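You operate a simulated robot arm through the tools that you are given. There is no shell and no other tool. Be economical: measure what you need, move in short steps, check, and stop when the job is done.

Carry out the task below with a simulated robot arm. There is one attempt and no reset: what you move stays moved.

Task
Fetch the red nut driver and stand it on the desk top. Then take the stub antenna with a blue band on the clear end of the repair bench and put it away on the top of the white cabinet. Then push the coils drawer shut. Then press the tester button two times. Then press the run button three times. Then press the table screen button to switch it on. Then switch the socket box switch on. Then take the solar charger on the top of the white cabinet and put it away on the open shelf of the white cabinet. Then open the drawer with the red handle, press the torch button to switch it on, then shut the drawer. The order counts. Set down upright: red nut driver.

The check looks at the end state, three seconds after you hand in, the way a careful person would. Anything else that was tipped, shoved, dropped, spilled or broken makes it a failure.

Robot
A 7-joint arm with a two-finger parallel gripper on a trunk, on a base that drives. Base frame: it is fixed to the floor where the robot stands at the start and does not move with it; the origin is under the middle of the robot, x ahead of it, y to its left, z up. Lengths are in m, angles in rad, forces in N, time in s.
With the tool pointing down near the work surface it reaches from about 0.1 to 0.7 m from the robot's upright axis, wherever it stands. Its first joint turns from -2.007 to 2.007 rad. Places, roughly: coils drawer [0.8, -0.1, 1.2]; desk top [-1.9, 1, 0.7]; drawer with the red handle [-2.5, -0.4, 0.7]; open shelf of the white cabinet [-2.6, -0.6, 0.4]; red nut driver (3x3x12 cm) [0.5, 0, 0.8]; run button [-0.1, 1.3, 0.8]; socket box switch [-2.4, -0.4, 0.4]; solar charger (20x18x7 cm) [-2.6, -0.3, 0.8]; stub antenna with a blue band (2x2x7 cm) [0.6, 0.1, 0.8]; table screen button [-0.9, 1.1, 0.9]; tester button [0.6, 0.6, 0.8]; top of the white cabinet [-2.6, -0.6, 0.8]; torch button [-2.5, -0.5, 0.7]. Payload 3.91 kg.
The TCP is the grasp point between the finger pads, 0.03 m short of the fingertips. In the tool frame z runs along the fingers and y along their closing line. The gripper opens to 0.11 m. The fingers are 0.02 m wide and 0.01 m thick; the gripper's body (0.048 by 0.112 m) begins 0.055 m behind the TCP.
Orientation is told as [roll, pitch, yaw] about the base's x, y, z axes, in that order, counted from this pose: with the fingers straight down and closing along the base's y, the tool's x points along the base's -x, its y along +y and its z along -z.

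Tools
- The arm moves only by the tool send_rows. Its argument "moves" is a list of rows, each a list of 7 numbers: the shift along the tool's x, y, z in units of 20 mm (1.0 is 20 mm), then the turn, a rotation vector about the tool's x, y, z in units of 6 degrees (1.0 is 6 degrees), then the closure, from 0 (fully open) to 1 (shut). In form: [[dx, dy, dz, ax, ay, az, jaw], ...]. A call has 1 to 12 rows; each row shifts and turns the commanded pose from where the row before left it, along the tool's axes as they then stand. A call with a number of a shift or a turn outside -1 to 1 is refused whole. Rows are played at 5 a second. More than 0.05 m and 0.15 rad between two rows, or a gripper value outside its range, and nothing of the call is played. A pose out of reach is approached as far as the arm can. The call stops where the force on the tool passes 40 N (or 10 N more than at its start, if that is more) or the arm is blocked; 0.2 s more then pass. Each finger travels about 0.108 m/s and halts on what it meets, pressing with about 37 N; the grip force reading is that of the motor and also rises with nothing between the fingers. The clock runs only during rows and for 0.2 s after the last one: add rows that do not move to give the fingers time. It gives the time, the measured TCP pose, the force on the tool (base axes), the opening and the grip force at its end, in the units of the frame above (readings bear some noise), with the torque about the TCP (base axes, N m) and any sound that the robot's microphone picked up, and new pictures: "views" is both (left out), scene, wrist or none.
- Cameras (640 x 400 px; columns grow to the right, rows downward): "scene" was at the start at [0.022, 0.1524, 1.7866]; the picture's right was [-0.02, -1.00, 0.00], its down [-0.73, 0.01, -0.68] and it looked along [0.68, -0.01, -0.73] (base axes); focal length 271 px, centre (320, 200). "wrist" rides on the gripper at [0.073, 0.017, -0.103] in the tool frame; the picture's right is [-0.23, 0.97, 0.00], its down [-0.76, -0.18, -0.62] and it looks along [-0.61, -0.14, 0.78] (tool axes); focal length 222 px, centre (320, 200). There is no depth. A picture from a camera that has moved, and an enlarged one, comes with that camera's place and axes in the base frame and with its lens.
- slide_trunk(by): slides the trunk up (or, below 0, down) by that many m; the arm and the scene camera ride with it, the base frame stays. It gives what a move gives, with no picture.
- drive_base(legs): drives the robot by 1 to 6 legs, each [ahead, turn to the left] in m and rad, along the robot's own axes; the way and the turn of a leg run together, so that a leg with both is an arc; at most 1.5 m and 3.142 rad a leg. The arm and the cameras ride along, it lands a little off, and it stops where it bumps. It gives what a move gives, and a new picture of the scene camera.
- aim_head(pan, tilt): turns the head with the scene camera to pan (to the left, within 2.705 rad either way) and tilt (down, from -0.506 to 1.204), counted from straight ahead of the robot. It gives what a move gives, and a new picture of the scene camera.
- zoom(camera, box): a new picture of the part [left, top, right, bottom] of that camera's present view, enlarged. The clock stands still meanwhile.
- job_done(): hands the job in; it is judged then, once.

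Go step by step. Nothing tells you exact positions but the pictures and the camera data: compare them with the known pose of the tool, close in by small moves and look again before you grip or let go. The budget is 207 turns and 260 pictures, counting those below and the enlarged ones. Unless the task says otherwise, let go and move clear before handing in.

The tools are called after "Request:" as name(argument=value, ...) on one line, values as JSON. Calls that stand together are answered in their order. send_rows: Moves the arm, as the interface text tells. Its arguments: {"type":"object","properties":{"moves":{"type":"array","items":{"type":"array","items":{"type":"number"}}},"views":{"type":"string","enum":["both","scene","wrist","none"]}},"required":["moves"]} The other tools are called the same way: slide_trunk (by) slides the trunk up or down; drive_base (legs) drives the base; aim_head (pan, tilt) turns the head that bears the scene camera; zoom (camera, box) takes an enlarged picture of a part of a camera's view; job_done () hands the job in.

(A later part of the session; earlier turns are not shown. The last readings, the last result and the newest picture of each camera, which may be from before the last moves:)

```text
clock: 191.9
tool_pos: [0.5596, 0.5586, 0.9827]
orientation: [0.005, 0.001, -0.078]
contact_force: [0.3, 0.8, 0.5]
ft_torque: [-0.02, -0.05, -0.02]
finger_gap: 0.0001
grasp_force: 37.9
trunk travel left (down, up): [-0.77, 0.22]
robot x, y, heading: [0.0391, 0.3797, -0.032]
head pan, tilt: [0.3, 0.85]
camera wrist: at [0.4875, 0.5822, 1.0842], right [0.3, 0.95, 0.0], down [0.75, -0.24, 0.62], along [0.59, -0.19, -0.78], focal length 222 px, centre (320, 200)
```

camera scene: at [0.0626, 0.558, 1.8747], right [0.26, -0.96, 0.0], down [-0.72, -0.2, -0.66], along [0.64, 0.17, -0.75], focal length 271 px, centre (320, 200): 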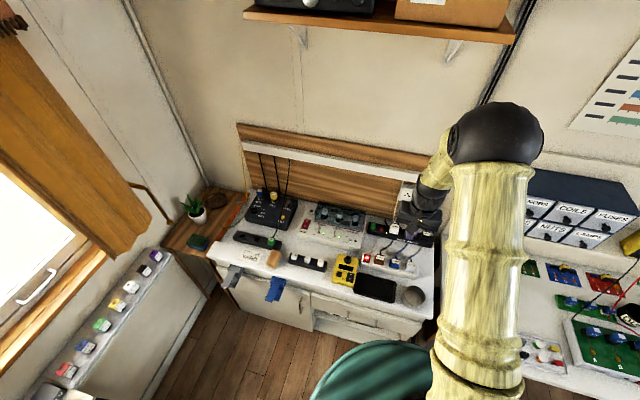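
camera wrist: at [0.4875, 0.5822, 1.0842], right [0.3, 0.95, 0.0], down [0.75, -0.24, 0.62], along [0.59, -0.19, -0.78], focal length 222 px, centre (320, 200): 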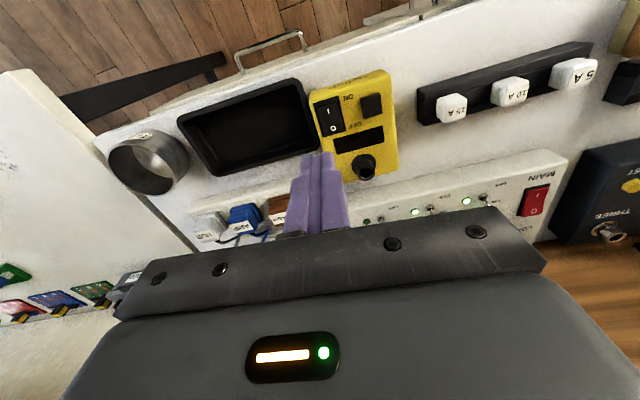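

The tester is the yellow Halbrix box with a square black button beside a rocker. I'll place the closed fingertips above the square button, around (0.568, 0.612).

Request:
send_rows(moves=[[-0.07, 0.9, 1, 0, 0, 0, 1], [-0.07, 0.9, 1, 0, 0, 0, 1], [-0.07, 0.9, 0.7, 0, 0, 0, 1]])

Request:
zoom(camera="scene", box=[310, 210, 420, 300])

Request:
zoom(camera="wrist", box=[240, 60, 400, 190])

```text
clock: 192.7
tool_pos: [0.5689, 0.6122, 0.932]
orientation: [0.004, 0.0, -0.078]
contact_force: [0.3, 0.1, -0.4]
ft_torque: [0.02, 0.01, 0.03]
finger_gap: 0.0001
grasp_force: 36.8
trunk travel left (down, up): [-0.77, 0.22]
robot x, y, heading: [0.0407, 0.3804, -0.04]
head pan, tilt: [0.3, 0.85]
camera scene: at [0.0629, 0.5589, 1.6545], right [0.26, -0.96, 0.0], down [-0.72, -0.2, -0.66], along [0.64, 0.17, -0.75], focal length 271 px, centre (320, 200)
camera wrist: at [0.4959, 0.635, 1.0337], right [0.3, 0.95, 0.0], down [0.75, -0.24, 0.62], along [0.59, -0.19, -0.78], focal length 222 px, centre (320, 200)
```

scene: 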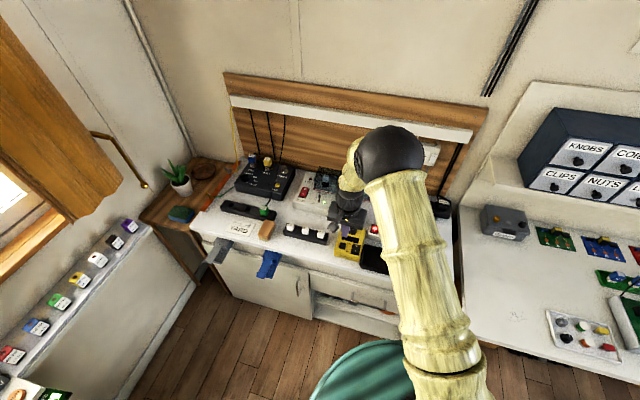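
wrist: 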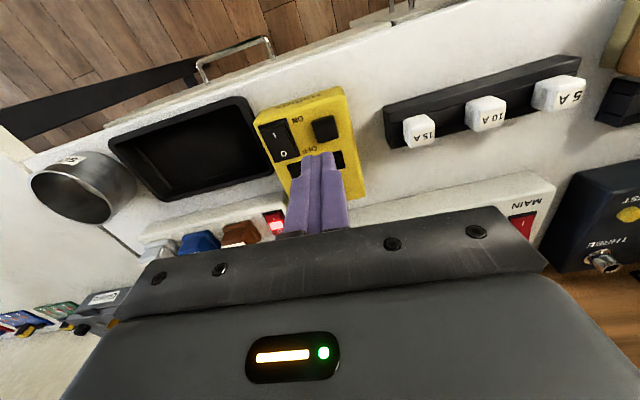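

```text
4.44 times, centred on (365, 255) of scene
camera zoom: at [0.0629, 0.5589, 1.6545], right [0.26, -0.96, 0.0], down [-0.72, -0.2, -0.66], along [0.64, 0.17, -0.75], focal length 1204 px, centre (120, -44)
```

zoom: 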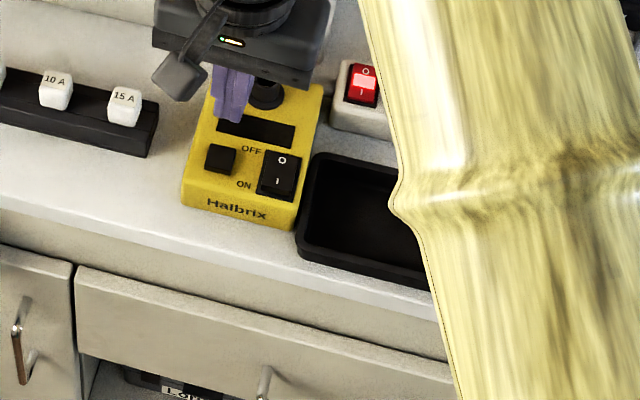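

```text
3.08 times, centred on (320, 125) of wrist
camera zoom: at [0.4959, 0.635, 1.0337], right [0.3, 0.95, 0.0], down [0.75, -0.24, 0.62], along [0.59, -0.19, -0.78], focal length 684 px, centre (320, 431)
```

zoom: 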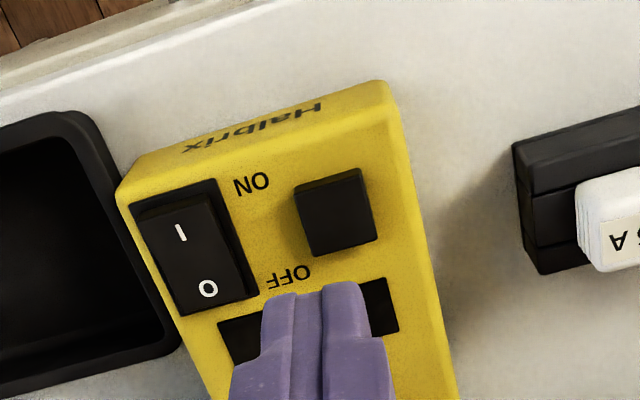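

Request:
send_rows(moves=[[0.3, 0.15, 0.5, 0, 0, 0, 1], [0, 0, 0.3, 0, 0, 0, 1]], views="wrist")

Request:
zoom(camera="wrist", box=[240, 60, 400, 190])

Request:
zoom(camera="scene", box=[320, 220, 400, 280])

```text
clock: 193.3
tool_pos: [0.5615, 0.6142, 0.915]
orientation: [0.002, 0.002, -0.079]
contact_force: [-0.2, 0.4, -0.5]
ft_torque: [0.02, 0.0, -0.01]
finger_gap: 0.0
grasp_force: 36.8
trunk travel left (down, up): [-0.77, 0.22]
robot x, y, heading: [0.0411, 0.3799, -0.036]
head pan, tilt: [0.3, 0.85]
camera wrist: at [0.4893, 0.6374, 1.0173], right [0.3, 0.95, 0.0], down [0.75, -0.24, 0.62], along [0.59, -0.18, -0.78], focal length 222 px, centre (320, 200)
```

wrist: 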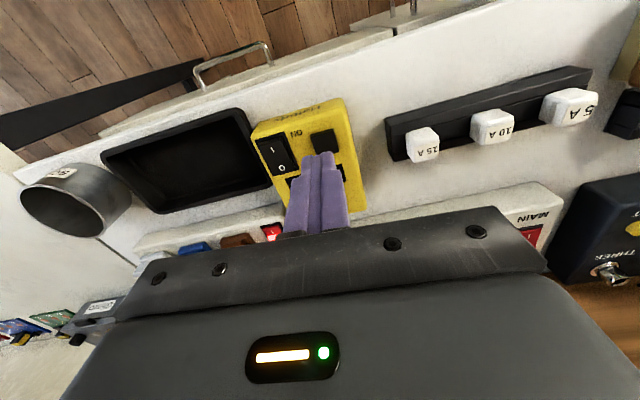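

```text
3.08 times, centred on (320, 125) of wrist
camera zoom: at [0.4893, 0.6374, 1.0173], right [0.3, 0.95, 0.0], down [0.75, -0.24, 0.62], along [0.59, -0.18, -0.78], focal length 684 px, centre (320, 431)
```

zoom: 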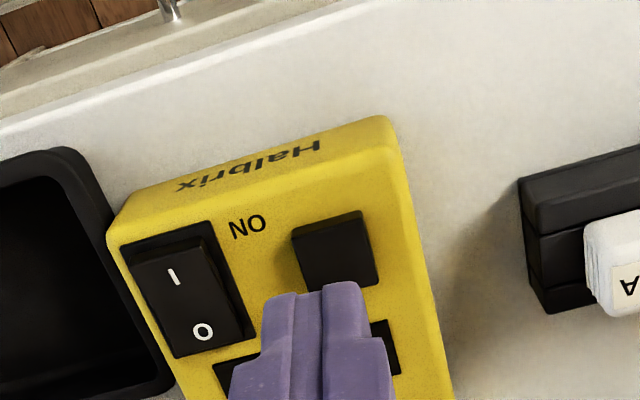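

```text
6.67 times, centred on (360, 250) of scene
camera zoom: at [0.0628, 0.5581, 1.6546], right [0.26, -0.96, 0.0], down [-0.72, -0.2, -0.66], along [0.64, 0.17, -0.75], focal length 1806 px, centre (53, -133)
```

zoom: 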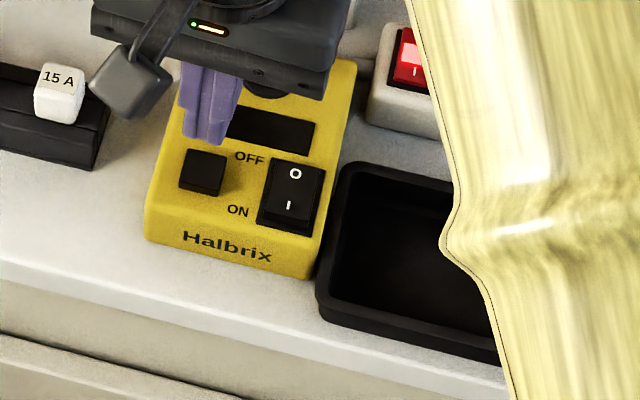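

Request:
send_rows(moves=[[0.12, 0.12, 0.4, 0, 0, 0, 1], [0, 0, 0.35, 0, 0, 0, 1]], views="wrist")

Request:
zoom(camera="wrist", box=[240, 60, 400, 190])

Request:
zoom(camera="scene", box=[320, 220, 400, 280])

```text
clock: 193.9
tool_pos: [0.5583, 0.6175, 0.9011]
orientation: [0.005, 0.002, -0.076]
contact_force: [-0.5, -0.4, 0.2]
ft_torque: [0.02, 0.03, 0.01]
finger_gap: 0.0
grasp_force: 37.2
trunk travel left (down, up): [-0.77, 0.22]
robot x, y, heading: [0.041, 0.3837, -0.031]
head pan, tilt: [0.3, 0.85]
camera wrist: at [0.4868, 0.6411, 1.0026], right [0.3, 0.95, 0.0], down [0.75, -0.24, 0.62], along [0.59, -0.18, -0.78], focal length 222 px, centre (320, 200)
```

wrist: 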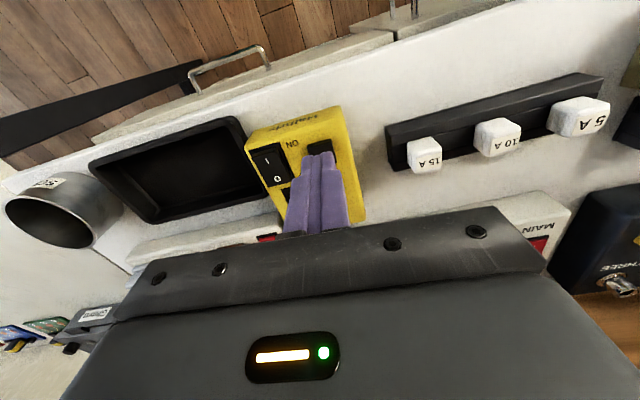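

```text
3.08 times, centred on (320, 125) of wrist
camera zoom: at [0.4868, 0.6411, 1.0026], right [0.3, 0.95, 0.0], down [0.75, -0.24, 0.62], along [0.59, -0.18, -0.78], focal length 684 px, centre (320, 431)
```

zoom: 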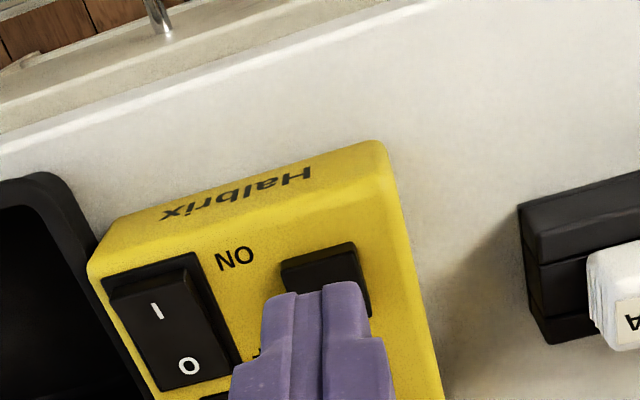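

```text
6.67 times, centred on (360, 250) of scene
camera zoom: at [0.0628, 0.5581, 1.6546], right [0.26, -0.96, 0.0], down [-0.72, -0.2, -0.66], along [0.64, 0.17, -0.75], focal length 1806 px, centre (53, -133)
```

zoom: 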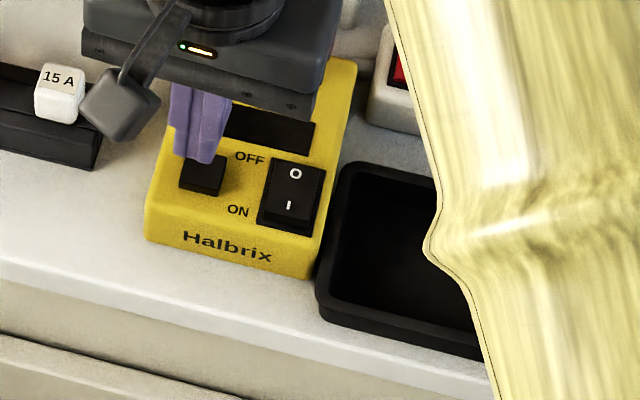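

Aligned within a few mm. I'll press down in small steps and watch force.

Request:
send_rows(moves=[[0.05, -0.05, 0.2, 0, 0, 0, 1], [0, 0, 0.2, 0, 0, 0, 1]], views="wrist")

Request:
zoom(camera="wrist", box=[240, 60, 400, 190])

Request:
zoom(camera="scene", box=[320, 220, 400, 280])

```text
clock: 194.5
tool_pos: [0.5573, 0.6165, 0.8933]
orientation: [0.004, 0.001, -0.078]
contact_force: [-0.1, 0.3, 0.1]
ft_torque: [-0.01, -0.01, -0.01]
finger_gap: 0.0
grasp_force: 36.6
trunk travel left (down, up): [-0.77, 0.22]
robot x, y, heading: [0.0395, 0.3813, -0.033]
head pan, tilt: [0.3, 0.85]
camera wrist: at [0.486, 0.6392, 0.9953], right [0.3, 0.95, 0.0], down [0.75, -0.24, 0.62], along [0.59, -0.19, -0.78], focal length 222 px, centre (320, 200)
```

wrist: 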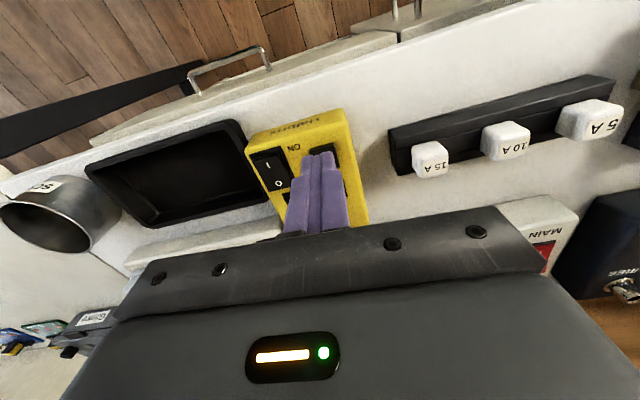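

```text
3.08 times, centred on (320, 125) of wrist
camera zoom: at [0.486, 0.6392, 0.9953], right [0.3, 0.95, 0.0], down [0.75, -0.24, 0.62], along [0.59, -0.19, -0.78], focal length 684 px, centre (320, 431)
```

zoom: 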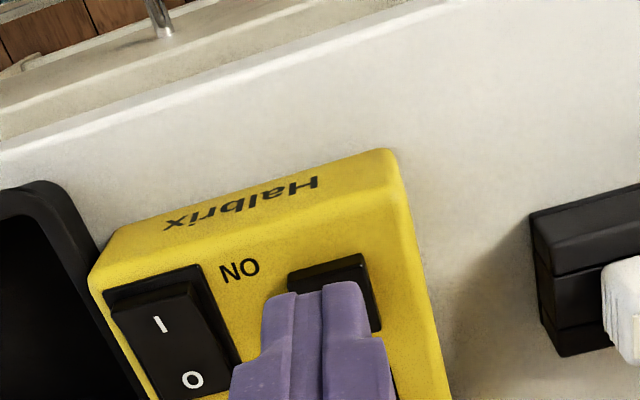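

```text
6.67 times, centred on (360, 250) of scene
camera zoom: at [0.0628, 0.5582, 1.6546], right [0.26, -0.96, 0.0], down [-0.72, -0.2, -0.66], along [0.64, 0.17, -0.75], focal length 1806 px, centre (53, -133)
```

zoom: 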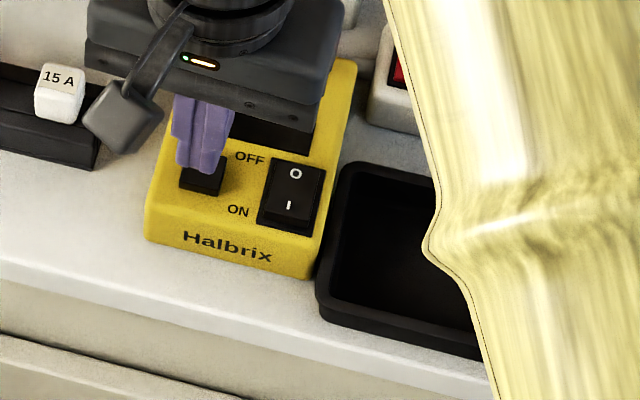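

Request:
send_rows(moves=[[0, 0, 0.2, 0, 0, 0, 1], [0, 0, 0.2, 0, 0, 0, 1]], views="none")

```text
clock: 195.1
tool_pos: [0.558, 0.6157, 0.8849]
orientation: [0.004, -0.001, -0.079]
contact_force: [-0.1, -0.3, -1.3]
ft_torque: [-0.03, -0.03, 0.0]
finger_gap: 0.0
grasp_force: 37.3
trunk travel left (down, up): [-0.77, 0.22]
robot x, y, heading: [0.0466, 0.3825, -0.034]
head pan, tilt: [0.3, 0.85]
```

Request:
send_rows(moves=[[0, 0, 0.15, 0, 0, 0, 1], [0, 0, 0.15, 0, 0, 0, 1]], views="scene")

Request:
zoom(camera="scene", box=[320, 220, 400, 280])

```text
clock: 195.7
tool_pos: [0.5588, 0.6163, 0.878]
orientation: [0.003, 0.002, -0.075]
contact_force: [-0.3, -0.2, 1.2]
ft_torque: [0.02, 0.04, 0.01]
finger_gap: 0.0002
grasp_force: 37.1
trunk travel left (down, up): [-0.77, 0.22]
robot x, y, heading: [0.0395, 0.3795, -0.031]
head pan, tilt: [0.3, 0.85]
camera scene: at [0.0627, 0.5581, 1.6546], right [0.26, -0.96, 0.0], down [-0.72, -0.2, -0.66], along [0.64, 0.17, -0.75], focal length 271 px, centre (320, 200)
```

scene: 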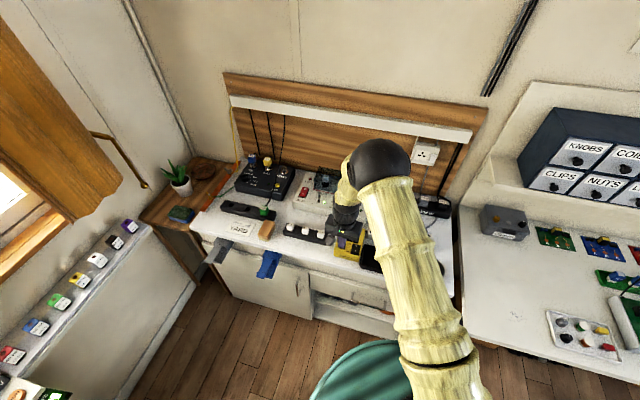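

```text
6.67 times, centred on (360, 250) of scene
camera zoom: at [0.0627, 0.5581, 1.6546], right [0.26, -0.96, 0.0], down [-0.72, -0.2, -0.66], along [0.64, 0.17, -0.75], focal length 1806 px, centre (53, -133)
```

zoom: 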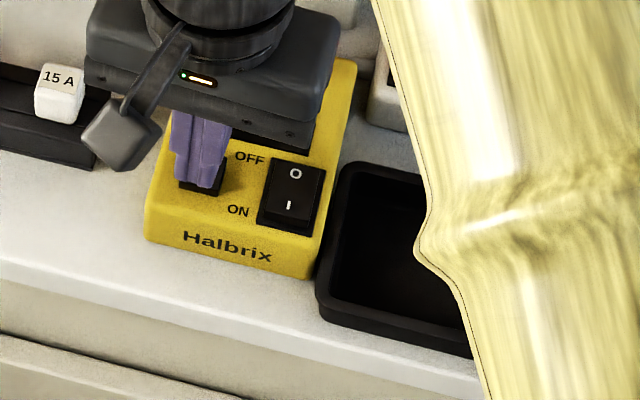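

No contact yet; comparing both views, the button centre is probably ~8 mm further ahead. I'll rise 1 cm, shift forward and come down again.

Request:
send_rows(moves=[[0, 0, -0.7, 0, 0, 0, 1], [-0.4, -0.05, 0, 0, 0, 0, 1], [0, 0, 0.4, 0, 0, 0, 1], [0, 0, 0.3, 0, 0, 0, 1], [0, 0, 0.15, 0, 0, 0, 1]], views="wrist")

Request:
zoom(camera="wrist", box=[240, 60, 400, 190])

Request:
zoom(camera="scene", box=[320, 220, 400, 280])

```text
clock: 196.9
tool_pos: [0.5653, 0.6126, 0.8774]
orientation: [0.003, 0.001, -0.077]
contact_force: [0.1, 0.1, -0.7]
ft_torque: [-0.03, 0.01, 0.01]
finger_gap: 0.0
grasp_force: 37.0
trunk travel left (down, up): [-0.77, 0.22]
robot x, y, heading: [0.0373, 0.3819, -0.033]
head pan, tilt: [0.3, 0.85]
camera wrist: at [0.4939, 0.6371, 0.9788], right [0.3, 0.95, 0.0], down [0.75, -0.24, 0.62], along [0.59, -0.19, -0.78], focal length 222 px, centre (320, 200)
```

wrist: 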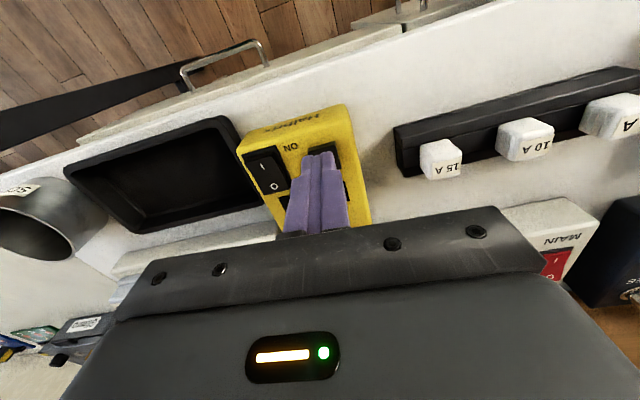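

```text
3.08 times, centred on (320, 125) of wrist
camera zoom: at [0.4939, 0.6371, 0.9788], right [0.3, 0.95, 0.0], down [0.75, -0.24, 0.62], along [0.59, -0.19, -0.78], focal length 684 px, centre (320, 431)
```

zoom: 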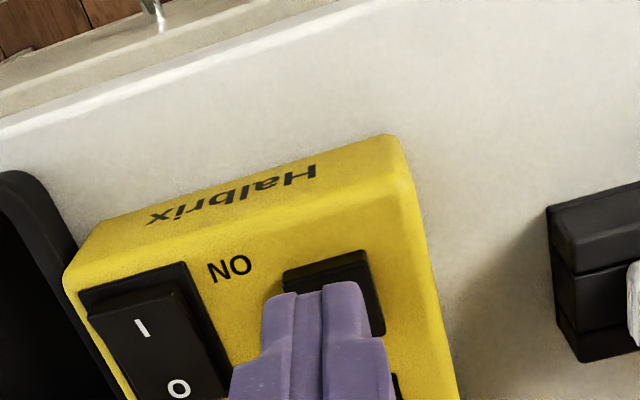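

```text
6.67 times, centred on (360, 250) of scene
camera zoom: at [0.0627, 0.5582, 1.6546], right [0.26, -0.96, 0.0], down [-0.72, -0.2, -0.66], along [0.64, 0.17, -0.75], focal length 1806 px, centre (53, -133)
```

zoom: 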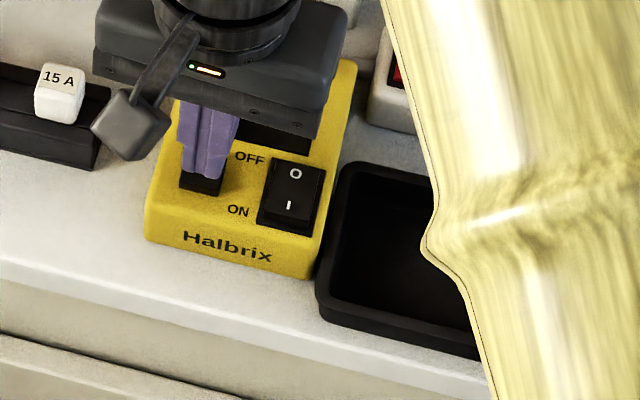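

Request:
send_rows(moves=[[0, 0.1, 0.15, 0, 0, 0, 1], [0, 0, 0.15, 0, 0, 0, 1], [0, 0, 0.15, 0, 0, 0, 1]], views="none")

```text
clock: 197.7
tool_pos: [0.5654, 0.6154, 0.8665]
orientation: [0.003, 0.001, -0.076]
contact_force: [0.0, 0.7, 0.4]
ft_torque: [0.02, 0.0, 0.0]
finger_gap: 0.0002
grasp_force: 36.5
trunk travel left (down, up): [-0.77, 0.22]
robot x, y, heading: [0.0413, 0.3837, -0.036]
head pan, tilt: [0.3, 0.85]
```

Request:
send_rows(moves=[[0, 0, -0.3, 0, 0, 0, 1], [-0.35, 0, 0, 0, 0, 0, 1], [0, 0, 0.3, 0, 0, 0, 1]], views="wrist")

Request:
zoom(camera="wrist", box=[240, 60, 400, 190])

Request:
zoom(camera="scene", box=[320, 220, 400, 280])

```text
clock: 198.5
tool_pos: [0.572, 0.6155, 0.8664]
orientation: [0.002, 0.001, -0.077]
contact_force: [0.1, 0.7, -0.1]
ft_torque: [-0.03, 0.01, 0.02]
finger_gap: 0.0002
grasp_force: 37.2
trunk travel left (down, up): [-0.77, 0.22]
robot x, y, heading: [0.0405, 0.3837, -0.031]
head pan, tilt: [0.3, 0.85]
camera wrist: at [0.5007, 0.6388, 0.9684], right [0.3, 0.95, 0.0], down [0.75, -0.24, 0.62], along [0.59, -0.19, -0.78], focal length 222 px, centre (320, 200)
```

wrist: 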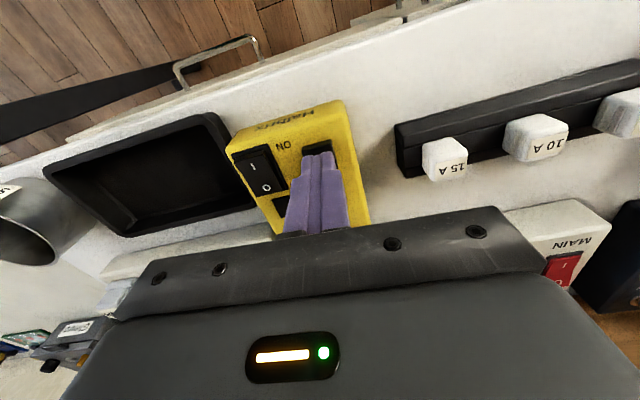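

```text
3.08 times, centred on (320, 125) of wrist
camera zoom: at [0.5007, 0.6388, 0.9684], right [0.3, 0.95, 0.0], down [0.75, -0.24, 0.62], along [0.59, -0.19, -0.78], focal length 684 px, centre (320, 431)
```

zoom: 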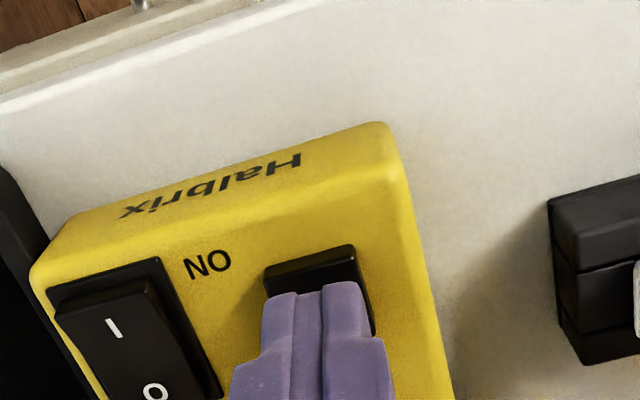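

```text
6.67 times, centred on (360, 250) of scene
camera zoom: at [0.0627, 0.5582, 1.6546], right [0.26, -0.96, 0.0], down [-0.72, -0.2, -0.66], along [0.64, 0.17, -0.75], focal length 1806 px, centre (53, -133)
```

zoom: 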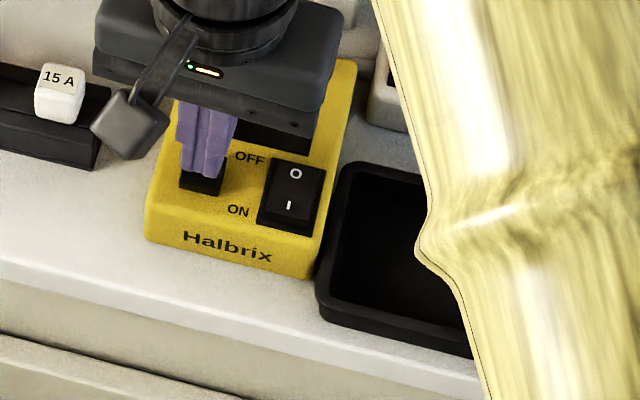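

Request:
send_rows(moves=[[-0.05, 0, 0.15, 0, 0, 0, 1], [0, 0, 0.15, 0, 0, 0, 1], [0, 0, 0.15, 0, 0, 0, 1]], views="none")

```text
clock: 199.3
tool_pos: [0.5728, 0.616, 0.8587]
orientation: [0.004, 0.0, -0.078]
contact_force: [0.4, 0.2, -0.4]
ft_torque: [0.0, -0.01, 0.01]
finger_gap: 0.0001
grasp_force: 37.5
trunk travel left (down, up): [-0.77, 0.22]
robot x, y, heading: [0.0385, 0.3807, -0.036]
head pan, tilt: [0.3, 0.85]
```

Request:
send_rows(moves=[[0, 0, 0.15, 0, 0, 0, 1], [0, 0, 0.15, 0, 0, 0, 1]], views="none")

```text
clock: 199.9
tool_pos: [0.5733, 0.616, 0.8519]
orientation: [0.004, 0.001, -0.076]
contact_force: [-2.6, -0.4, 9.6]
ft_torque: [-0.03, 0.11, 0.0]
finger_gap: 0.0001
grasp_force: 37.8
trunk travel left (down, up): [-0.77, 0.22]
robot x, y, heading: [0.041, 0.3835, -0.031]
head pan, tilt: [0.3, 0.85]
heard: click
```

A click: first press made. I'll release and verify, then press a second time.

Request:
send_rows(moves=[[0, 0, -0.5, 0, 0, 0, 1], [0, 0, 0, 0, 0, 0, 1]], views="wrist")

Request:
send_rows(moves=[[0, 0, 0.3, 0, 0, 0, 1], [0, 0, 0.2, 0, 0, 0, 1], [0, 0, 0, 0, 0, 0, 1]], views="none")

```text
clock: 200.5
tool_pos: [0.5753, 0.6149, 0.8604]
orientation: [0.004, 0.002, -0.077]
contact_force: [0.6, -0.2, 0.0]
ft_torque: [0.04, 0.0, 0.0]
finger_gap: 0.0
grasp_force: 36.9
trunk travel left (down, up): [-0.77, 0.22]
robot x, y, heading: [0.0399, 0.3819, -0.042]
head pan, tilt: [0.3, 0.85]
camera wrist: at [0.5033, 0.6389, 0.9639], right [0.3, 0.95, 0.0], down [0.75, -0.24, 0.62], along [0.59, -0.19, -0.78], focal length 222 px, centre (320, 200)
```

wrist: 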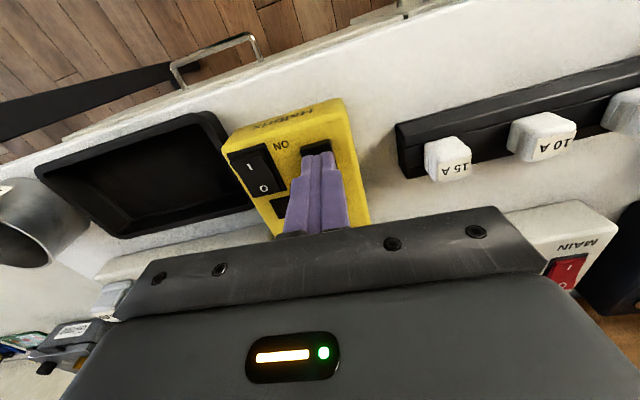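

```text
clock: 201.3
tool_pos: [0.5747, 0.6157, 0.8536]
orientation: [0.005, -0.002, -0.077]
contact_force: [1.0, -2.0, 11.5]
ft_torque: [-0.04, 0.0, 0.01]
finger_gap: 0.0
grasp_force: 36.5
trunk travel left (down, up): [-0.77, 0.22]
robot x, y, heading: [0.0411, 0.3809, -0.033]
head pan, tilt: [0.3, 0.85]
heard: click
```

Second click heard. I'll lift away, check the tester, and turn toward the window wall for the run button.

Request:
send_rows(moves=[[0, 0, -1, 0, 0, 0, 1], [0, 0, -1, 0, 0, 0, 1], [0, 0, -1, 0, 0, 0, 1], [0, 0, -1, 0, 0, 0, 1], [0.5, -0.5, -1, 0, 0, 0, 1], [1, -1, -1, 0, 0, 0, 1], [1, -1, -1, 0, 0, 0, 1], [1, -1, -1, 0, 0, 0, 1], [1, -1, -1, 0, 0, 0, 1], [1, -1, -1, 0, 0, 0, 1]], views="scene")

Request:
zoom(camera="scene", box=[320, 220, 400, 280])

Request:
drive_base(legs=[[-0.1, 0], [0, 1.6]])

Request:
aim_head(pan=0, tilt=0.85)

```text
clock: 203.5
tool_pos: [0.4538, 0.5126, 1.053]
orientation: [0.004, 0.002, -0.077]
contact_force: [0.2, 0.5, -0.3]
ft_torque: [-0.02, -0.01, 0.01]
finger_gap: 0.0
grasp_force: 37.3
trunk travel left (down, up): [-0.77, 0.22]
robot x, y, heading: [0.0412, 0.38, -0.037]
head pan, tilt: [0.3, 0.85]
camera scene: at [0.0614, 0.5573, 1.6547], right [0.26, -0.96, 0.0], down [-0.72, -0.2, -0.66], along [0.64, 0.17, -0.75], focal length 271 px, centre (320, 200)
```

scene: 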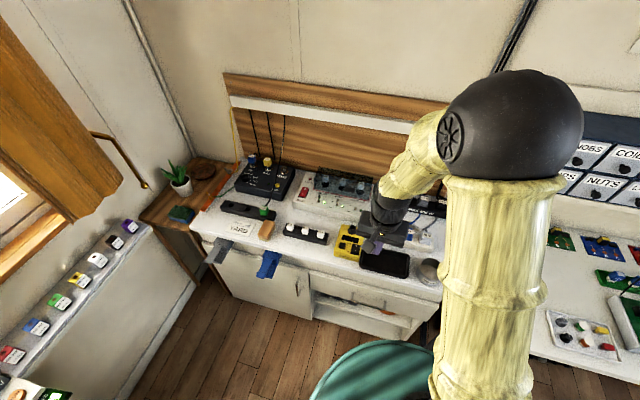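

```text
6.67 times, centred on (360, 250) of scene
camera zoom: at [0.0614, 0.5573, 1.6547], right [0.26, -0.96, 0.0], down [-0.72, -0.2, -0.66], along [0.64, 0.17, -0.75], focal length 1806 px, centre (53, -133)
```

zoom: 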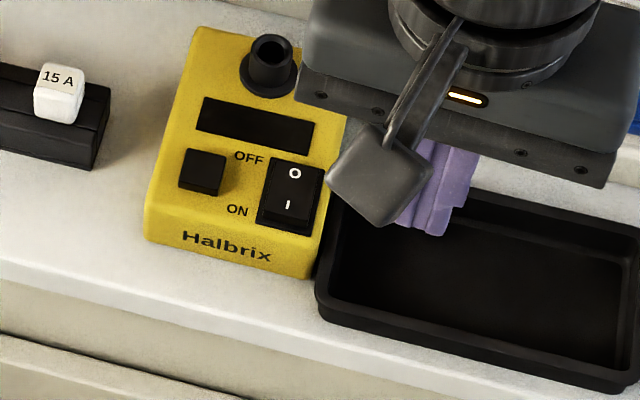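

```text
clock: 210.3
tool_pos: [-0.1947, 0.7997, 1.0521]
orientation: [0.005, 0.001, 1.502]
contact_force: [-1.3, 0.2, -0.1]
ft_torque: [-0.02, 0.01, 0.02]
finger_gap: 0.0001
grasp_force: 37.1
trunk travel left (down, up): [-0.77, 0.22]
robot x, y, heading: [-0.0573, 0.3794, 1.55]
head pan, tilt: [0.3, 0.85]
camera scene: at [-0.2318, 0.4056, 1.6546], right [0.96, 0.27, 0.0], down [0.2, -0.72, -0.66], along [-0.18, 0.64, -0.75], focal length 271 px, centre (320, 200)
```

scene: 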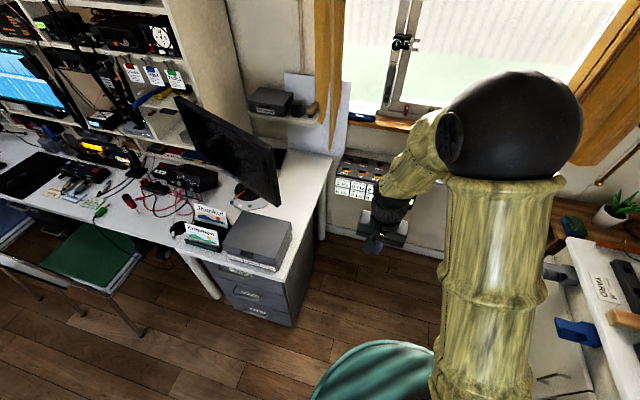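

```text
clock: 211.1
tool_pos: [-0.1928, 0.7986, 1.0522]
orientation: [0.003, 0.003, 1.501]
contact_force: [-0.8, 0.3, 0.6]
ft_torque: [0.01, 0.0, 0.0]
finger_gap: 0.0001
grasp_force: 37.2
trunk travel left (down, up): [-0.77, 0.22]
robot x, y, heading: [-0.058, 0.3841, 1.543]
head pan, tilt: [0.0, 0.85]
camera scene: at [-0.2087, 0.4085, 1.6546], right [1.0, -0.03, 0.0], down [-0.02, -0.75, -0.66], along [0.02, 0.66, -0.75], focal length 271 px, centre (320, 200)
```

scene: 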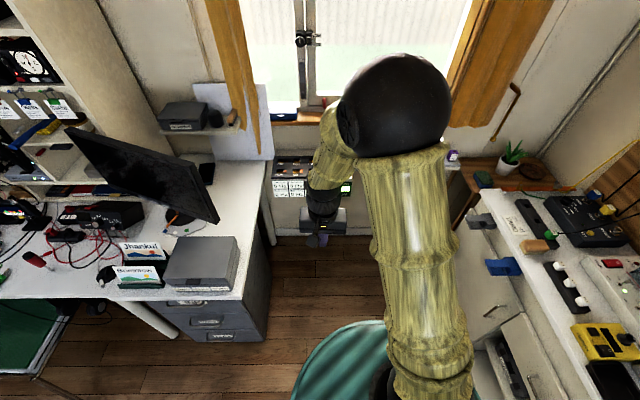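

Request:
drive_base(legs=[[0.33, 0]])

Request:
send_rows(moves=[[0, -0.5, 0, 0, 0, 0, 1]], views="wrist")

Request:
zoom(camera="scene", box=[240, 130, 480, 280])

```text
clock: 213.5
tool_pos: [-0.1853, 1.1289, 1.052]
orientation: [0.003, 0.002, 1.502]
contact_force: [-0.5, 0.7, -0.1]
ft_torque: [0.05, -0.02, 0.0]
finger_gap: 0.0002
grasp_force: 37.6
trunk travel left (down, up): [-0.77, 0.22]
robot x, y, heading: [-0.0487, 0.7147, 1.542]
head pan, tilt: [0.0, 0.85]
camera scene: at [-0.1998, 0.7386, 1.6546], right [1.0, -0.03, 0.0], down [-0.02, -0.75, -0.66], along [0.02, 0.66, -0.75], focal length 271 px, centre (320, 200)
```

scene: 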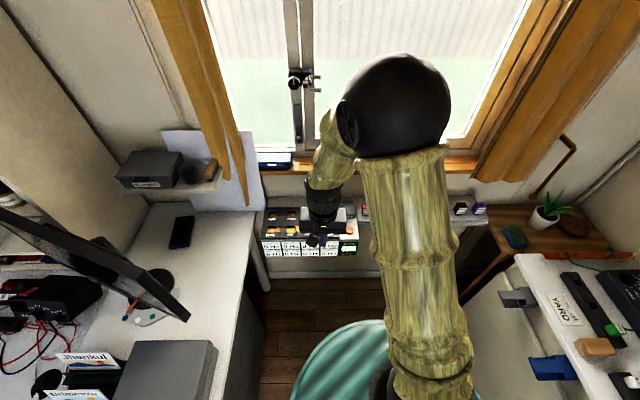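

```text
clock: 213.9
tool_pos: [-0.1741, 1.129, 1.0522]
orientation: [0.004, 0.001, 1.501]
contact_force: [-0.3, 0.7, 0.4]
ft_torque: [-0.04, 0.0, 0.01]
finger_gap: 0.0
grasp_force: 37.0
trunk travel left (down, up): [-0.77, 0.22]
robot x, y, heading: [-0.0504, 0.7152, 1.544]
head pan, tilt: [0.0, 0.85]
camera wrist: at [-0.1969, 1.0594, 1.1539], right [-0.96, 0.29, 0.0], down [0.23, 0.75, 0.62], along [0.18, 0.6, -0.78], focal length 222 px, centre (320, 200)
```

wrist: 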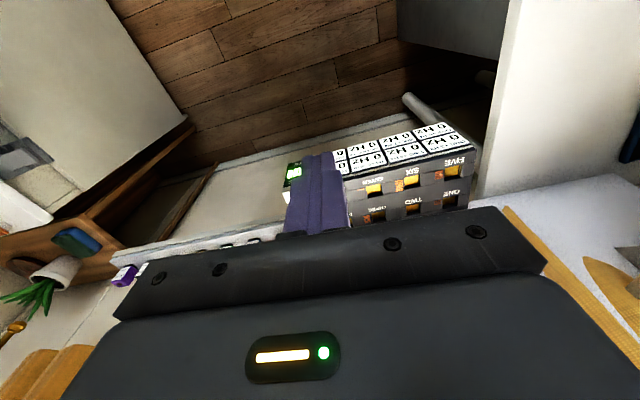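

```text
2.67 times, centred on (360, 205) of scene
camera zoom: at [-0.1994, 0.738, 1.6547], right [1.0, -0.03, 0.0], down [-0.02, -0.75, -0.66], along [0.02, 0.66, -0.75], focal length 722 px, centre (213, 187)
```

zoom: 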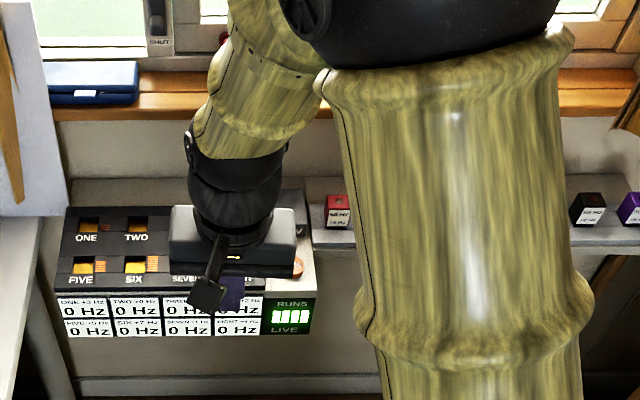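

The RUNS panel is below; I'll pull the tool back to see its button.

Request:
send_rows(moves=[[1, 0.3, 0, 0, 0, 0, 1], [1, 0.3, 0, 0, 0, 0, 1], [1, 0.3, 0, 0, 0, 0, 1], [1, 0.3, 0, 0, 0, 0, 1], [1, 0.3, 0, 0, 0, 0, 1], [1, 0.3, 0, 0, 0, 0, 1], [1, 0.3, 0, 0, 0, 0, 1]])

Request:
zoom(camera="scene", box=[250, 180, 400, 280])

Request:
zoom(camera="wrist", box=[220, 100, 440, 240])

```text
clock: 215.5
tool_pos: [-0.2269, 0.9888, 1.0502]
orientation: [0.003, 0.0, 1.502]
contact_force: [0.2, -0.2, -0.4]
ft_torque: [0.0, 0.03, -0.03]
finger_gap: 0.0
grasp_force: 36.7
trunk travel left (down, up): [-0.77, 0.22]
robot x, y, heading: [-0.0508, 0.7127, 1.545]
head pan, tilt: [0.0, 0.85]
camera scene: at [-0.2001, 0.737, 1.6546], right [1.0, -0.03, 0.0], down [-0.02, -0.75, -0.66], along [0.02, 0.66, -0.75], focal length 271 px, centre (320, 200)
camera wrist: at [-0.2495, 0.9183, 1.153], right [-0.96, 0.29, 0.0], down [0.23, 0.75, 0.62], along [0.18, 0.6, -0.78], focal length 222 px, centre (320, 200)
```

scene: 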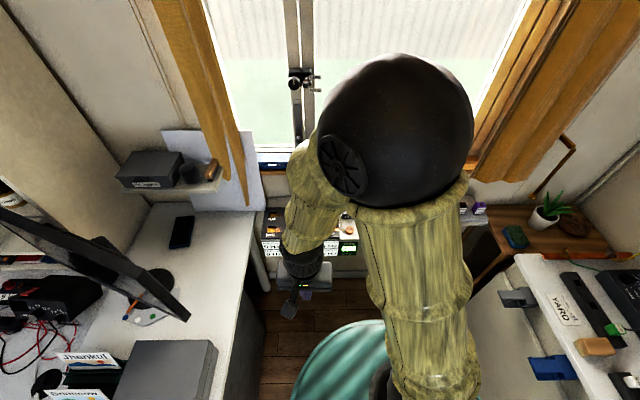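
wrist: 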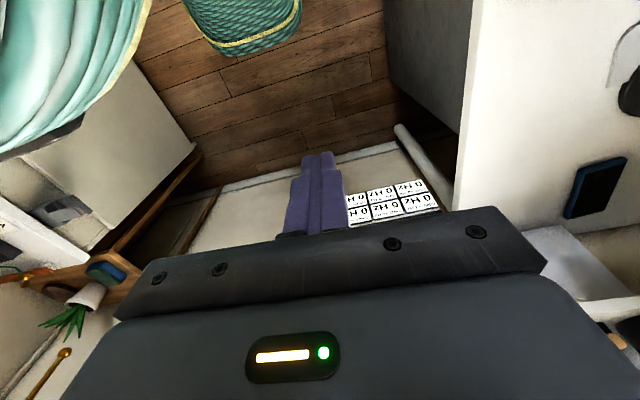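

```text
4.00 times, centred on (325, 230) of scene
camera zoom: at [-0.2001, 0.737, 1.6546], right [1.0, -0.03, 0.0], down [-0.02, -0.75, -0.66], along [0.02, 0.66, -0.75], focal length 1083 px, centre (300, 80)
```

zoom: 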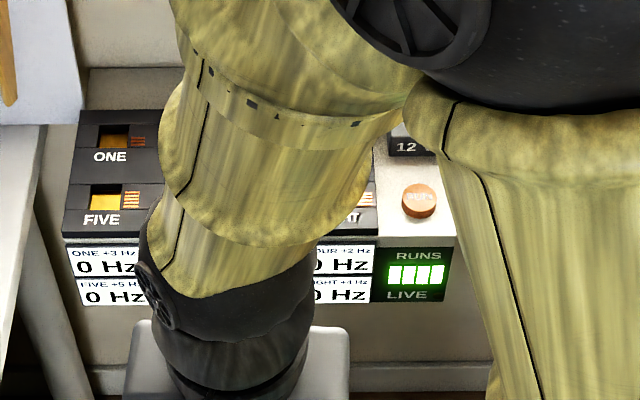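

```text
2.86 times, centred on (330, 170) of wrist
camera zoom: at [-0.2495, 0.9183, 1.153], right [-0.96, 0.29, 0.0], down [0.23, 0.75, 0.62], along [0.18, 0.6, -0.78], focal length 635 px, centre (291, 286)
```

zoom: 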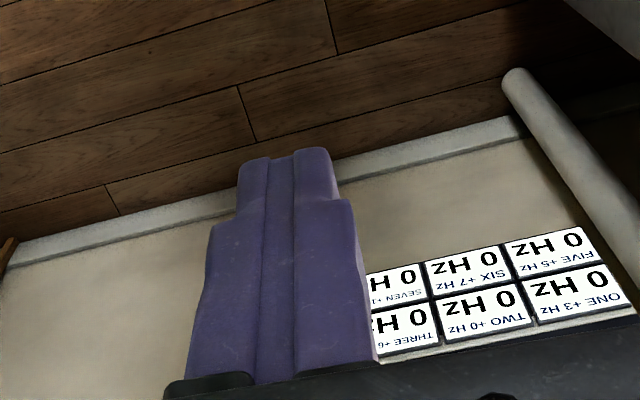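

The orange run button is at about (-0.066, 1.335, 0.8). I'll move the tool over it at height.

Request:
send_rows(moves=[[-1, -0.5, 0, 0, 0, 0, 1], [-1, -0.5, 0, 0, 0, 0, 1], [-1, -0.5, 0, 0, 0, 0, 1], [-1, -0.5, 0, 0, 0, 0, 1], [-1, -0.5, 0, 0, 0, 0, 1], [-1, -0.5, 0, 0, 0, 0, 1], [-1, -0.5, 0, 0, 0, 0, 1], [-1, -0.5, 0, 0, 0, 0, 1], [-1, -0.5, 0, 0, 0, 0, 1], [-1, -0.5, 0, 0, 0, 0, 1], [-1, -0.5, 0, 0, 0, 0, 1], [-1, -0.5, 0, 0, 0, 0, 1]], views="none")

Request:
send_rows(moves=[[-0.9, -0.2, 1, 0, 0, 0, 1], [-0.9, -0.2, 1, 0, 0, 0, 1], [-0.9, -0.2, 1, 0, 0, 0, 1], [-0.9, -0.2, 0, 0, 0, 0, 1]])

Request:
zoom(camera="wrist", box=[240, 60, 400, 190])

Request:
zoom(camera="scene", box=[280, 170, 420, 270])

```text
clock: 218.1
tool_pos: [-0.0898, 1.2216, 1.0513]
orientation: [0.004, 0.001, 1.501]
contact_force: [-0.2, 0.4, 0.2]
ft_torque: [0.0, -0.03, -0.01]
finger_gap: 0.0002
grasp_force: 36.9
trunk travel left (down, up): [-0.77, 0.22]
robot x, y, heading: [-0.0508, 0.7132, 1.54]
head pan, tilt: [0.0, 0.85]
```

```text
clock: 219.1
tool_pos: [-0.0702, 1.2935, 0.9884]
orientation: [0.003, -0.001, 1.502]
contact_force: [-0.1, -0.2, 0.5]
ft_torque: [0.0, -0.01, 0.0]
finger_gap: 0.0002
grasp_force: 37.1
trunk travel left (down, up): [-0.77, 0.22]
robot x, y, heading: [-0.0514, 0.7134, 1.546]
head pan, tilt: [0.0, 0.85]
camera scene: at [-0.1997, 0.7378, 1.6546], right [1.0, -0.03, 0.0], down [-0.02, -0.75, -0.66], along [0.02, 0.66, -0.75], focal length 271 px, centre (320, 200)
camera wrist: at [-0.0929, 1.2236, 1.0905], right [-0.96, 0.29, 0.0], down [0.23, 0.75, 0.62], along [0.18, 0.6, -0.78], focal length 222 px, centre (320, 200)
```

scene: 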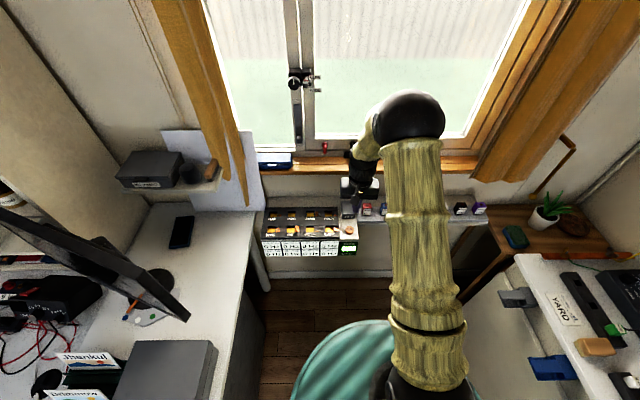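
wrist: 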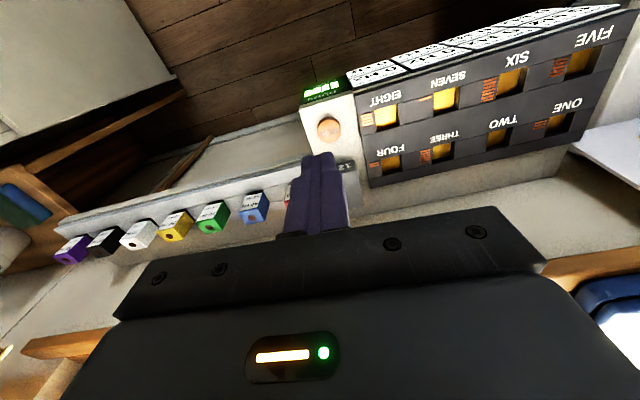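

```text
3.08 times, centred on (320, 125) of wrist
camera zoom: at [-0.0929, 1.2236, 1.0905], right [-0.96, 0.29, 0.0], down [0.23, 0.75, 0.62], along [0.18, 0.6, -0.78], focal length 684 px, centre (320, 431)
```

zoom: 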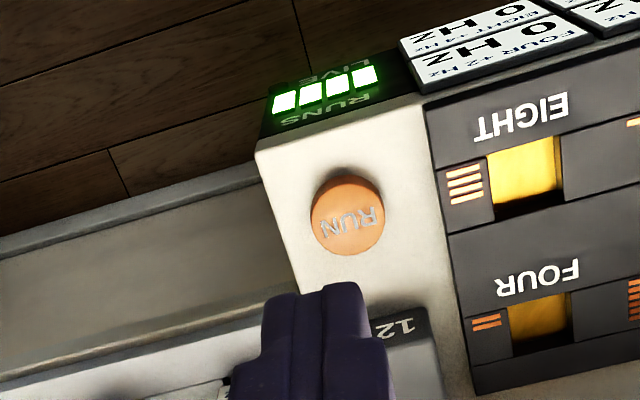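

```text
4.00 times, centred on (350, 220) of scene
camera zoom: at [-0.1997, 0.7378, 1.6546], right [1.0, -0.03, 0.0], down [-0.02, -0.75, -0.66], along [0.02, 0.66, -0.75], focal length 1083 px, centre (200, 120)
```

zoom: 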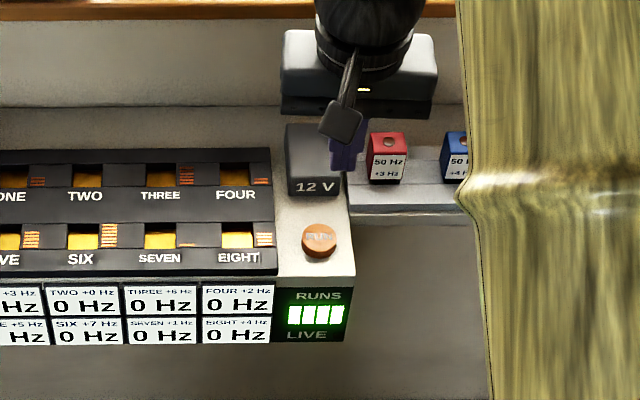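

Request:
send_rows(moves=[[-0.8, 0.06, 1, 0, 0, 0, 1], [-0.8, 0.06, 1, 0, 0, 0, 1], [-0.6, 0.05, 1, 0, 0, 0, 1], [0, 0, 1, 0, 0, 0, 1]])

Request:
zoom(camera="wrist", box=[240, 60, 400, 190])

Request:
zoom(camera="scene", box=[280, 170, 420, 270])

```text
clock: 220.1
tool_pos: [-0.0686, 1.3384, 0.9117]
orientation: [0.004, -0.002, 1.5]
contact_force: [0.3, 0.2, -0.8]
ft_torque: [-0.01, -0.03, -0.01]
finger_gap: 0.0002
grasp_force: 36.9
trunk travel left (down, up): [-0.77, 0.22]
robot x, y, heading: [-0.0513, 0.7173, 1.545]
head pan, tilt: [0.0, 0.85]
camera scene: at [-0.1998, 0.738, 1.6546], right [1.0, -0.03, 0.0], down [-0.02, -0.75, -0.66], along [0.02, 0.66, -0.75], focal length 271 px, centre (320, 200)
camera wrist: at [-0.0917, 1.2696, 1.0139], right [-0.96, 0.29, 0.0], down [0.23, 0.75, 0.62], along [0.18, 0.6, -0.78], focal length 222 px, centre (320, 200)
```

scene: 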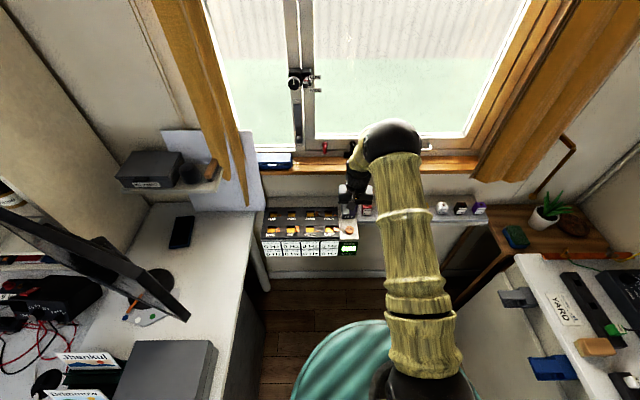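
wrist: 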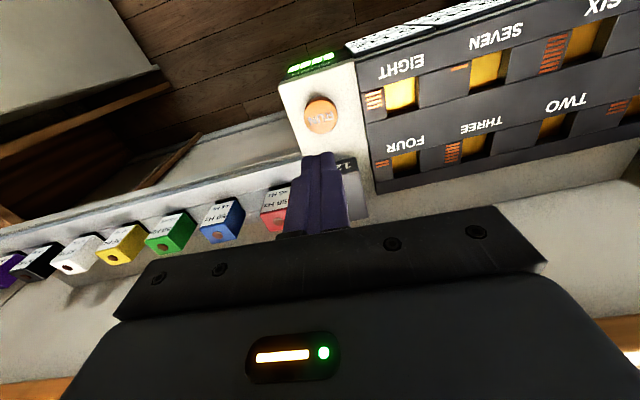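

```text
3.08 times, centred on (320, 125) of wrist
camera zoom: at [-0.0917, 1.2696, 1.0139], right [-0.96, 0.29, 0.0], down [0.23, 0.75, 0.62], along [0.18, 0.6, -0.78], focal length 684 px, centre (320, 431)
```

zoom: 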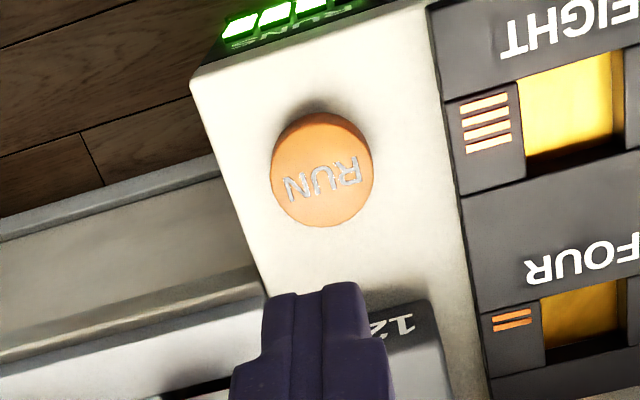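

```text
4.00 times, centred on (350, 220) of scene
camera zoom: at [-0.1998, 0.738, 1.6546], right [1.0, -0.03, 0.0], down [-0.02, -0.75, -0.66], along [0.02, 0.66, -0.75], focal length 1083 px, centre (200, 120)
```

zoom: 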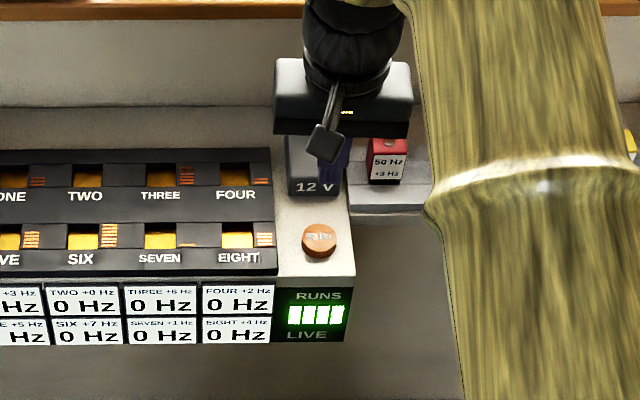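

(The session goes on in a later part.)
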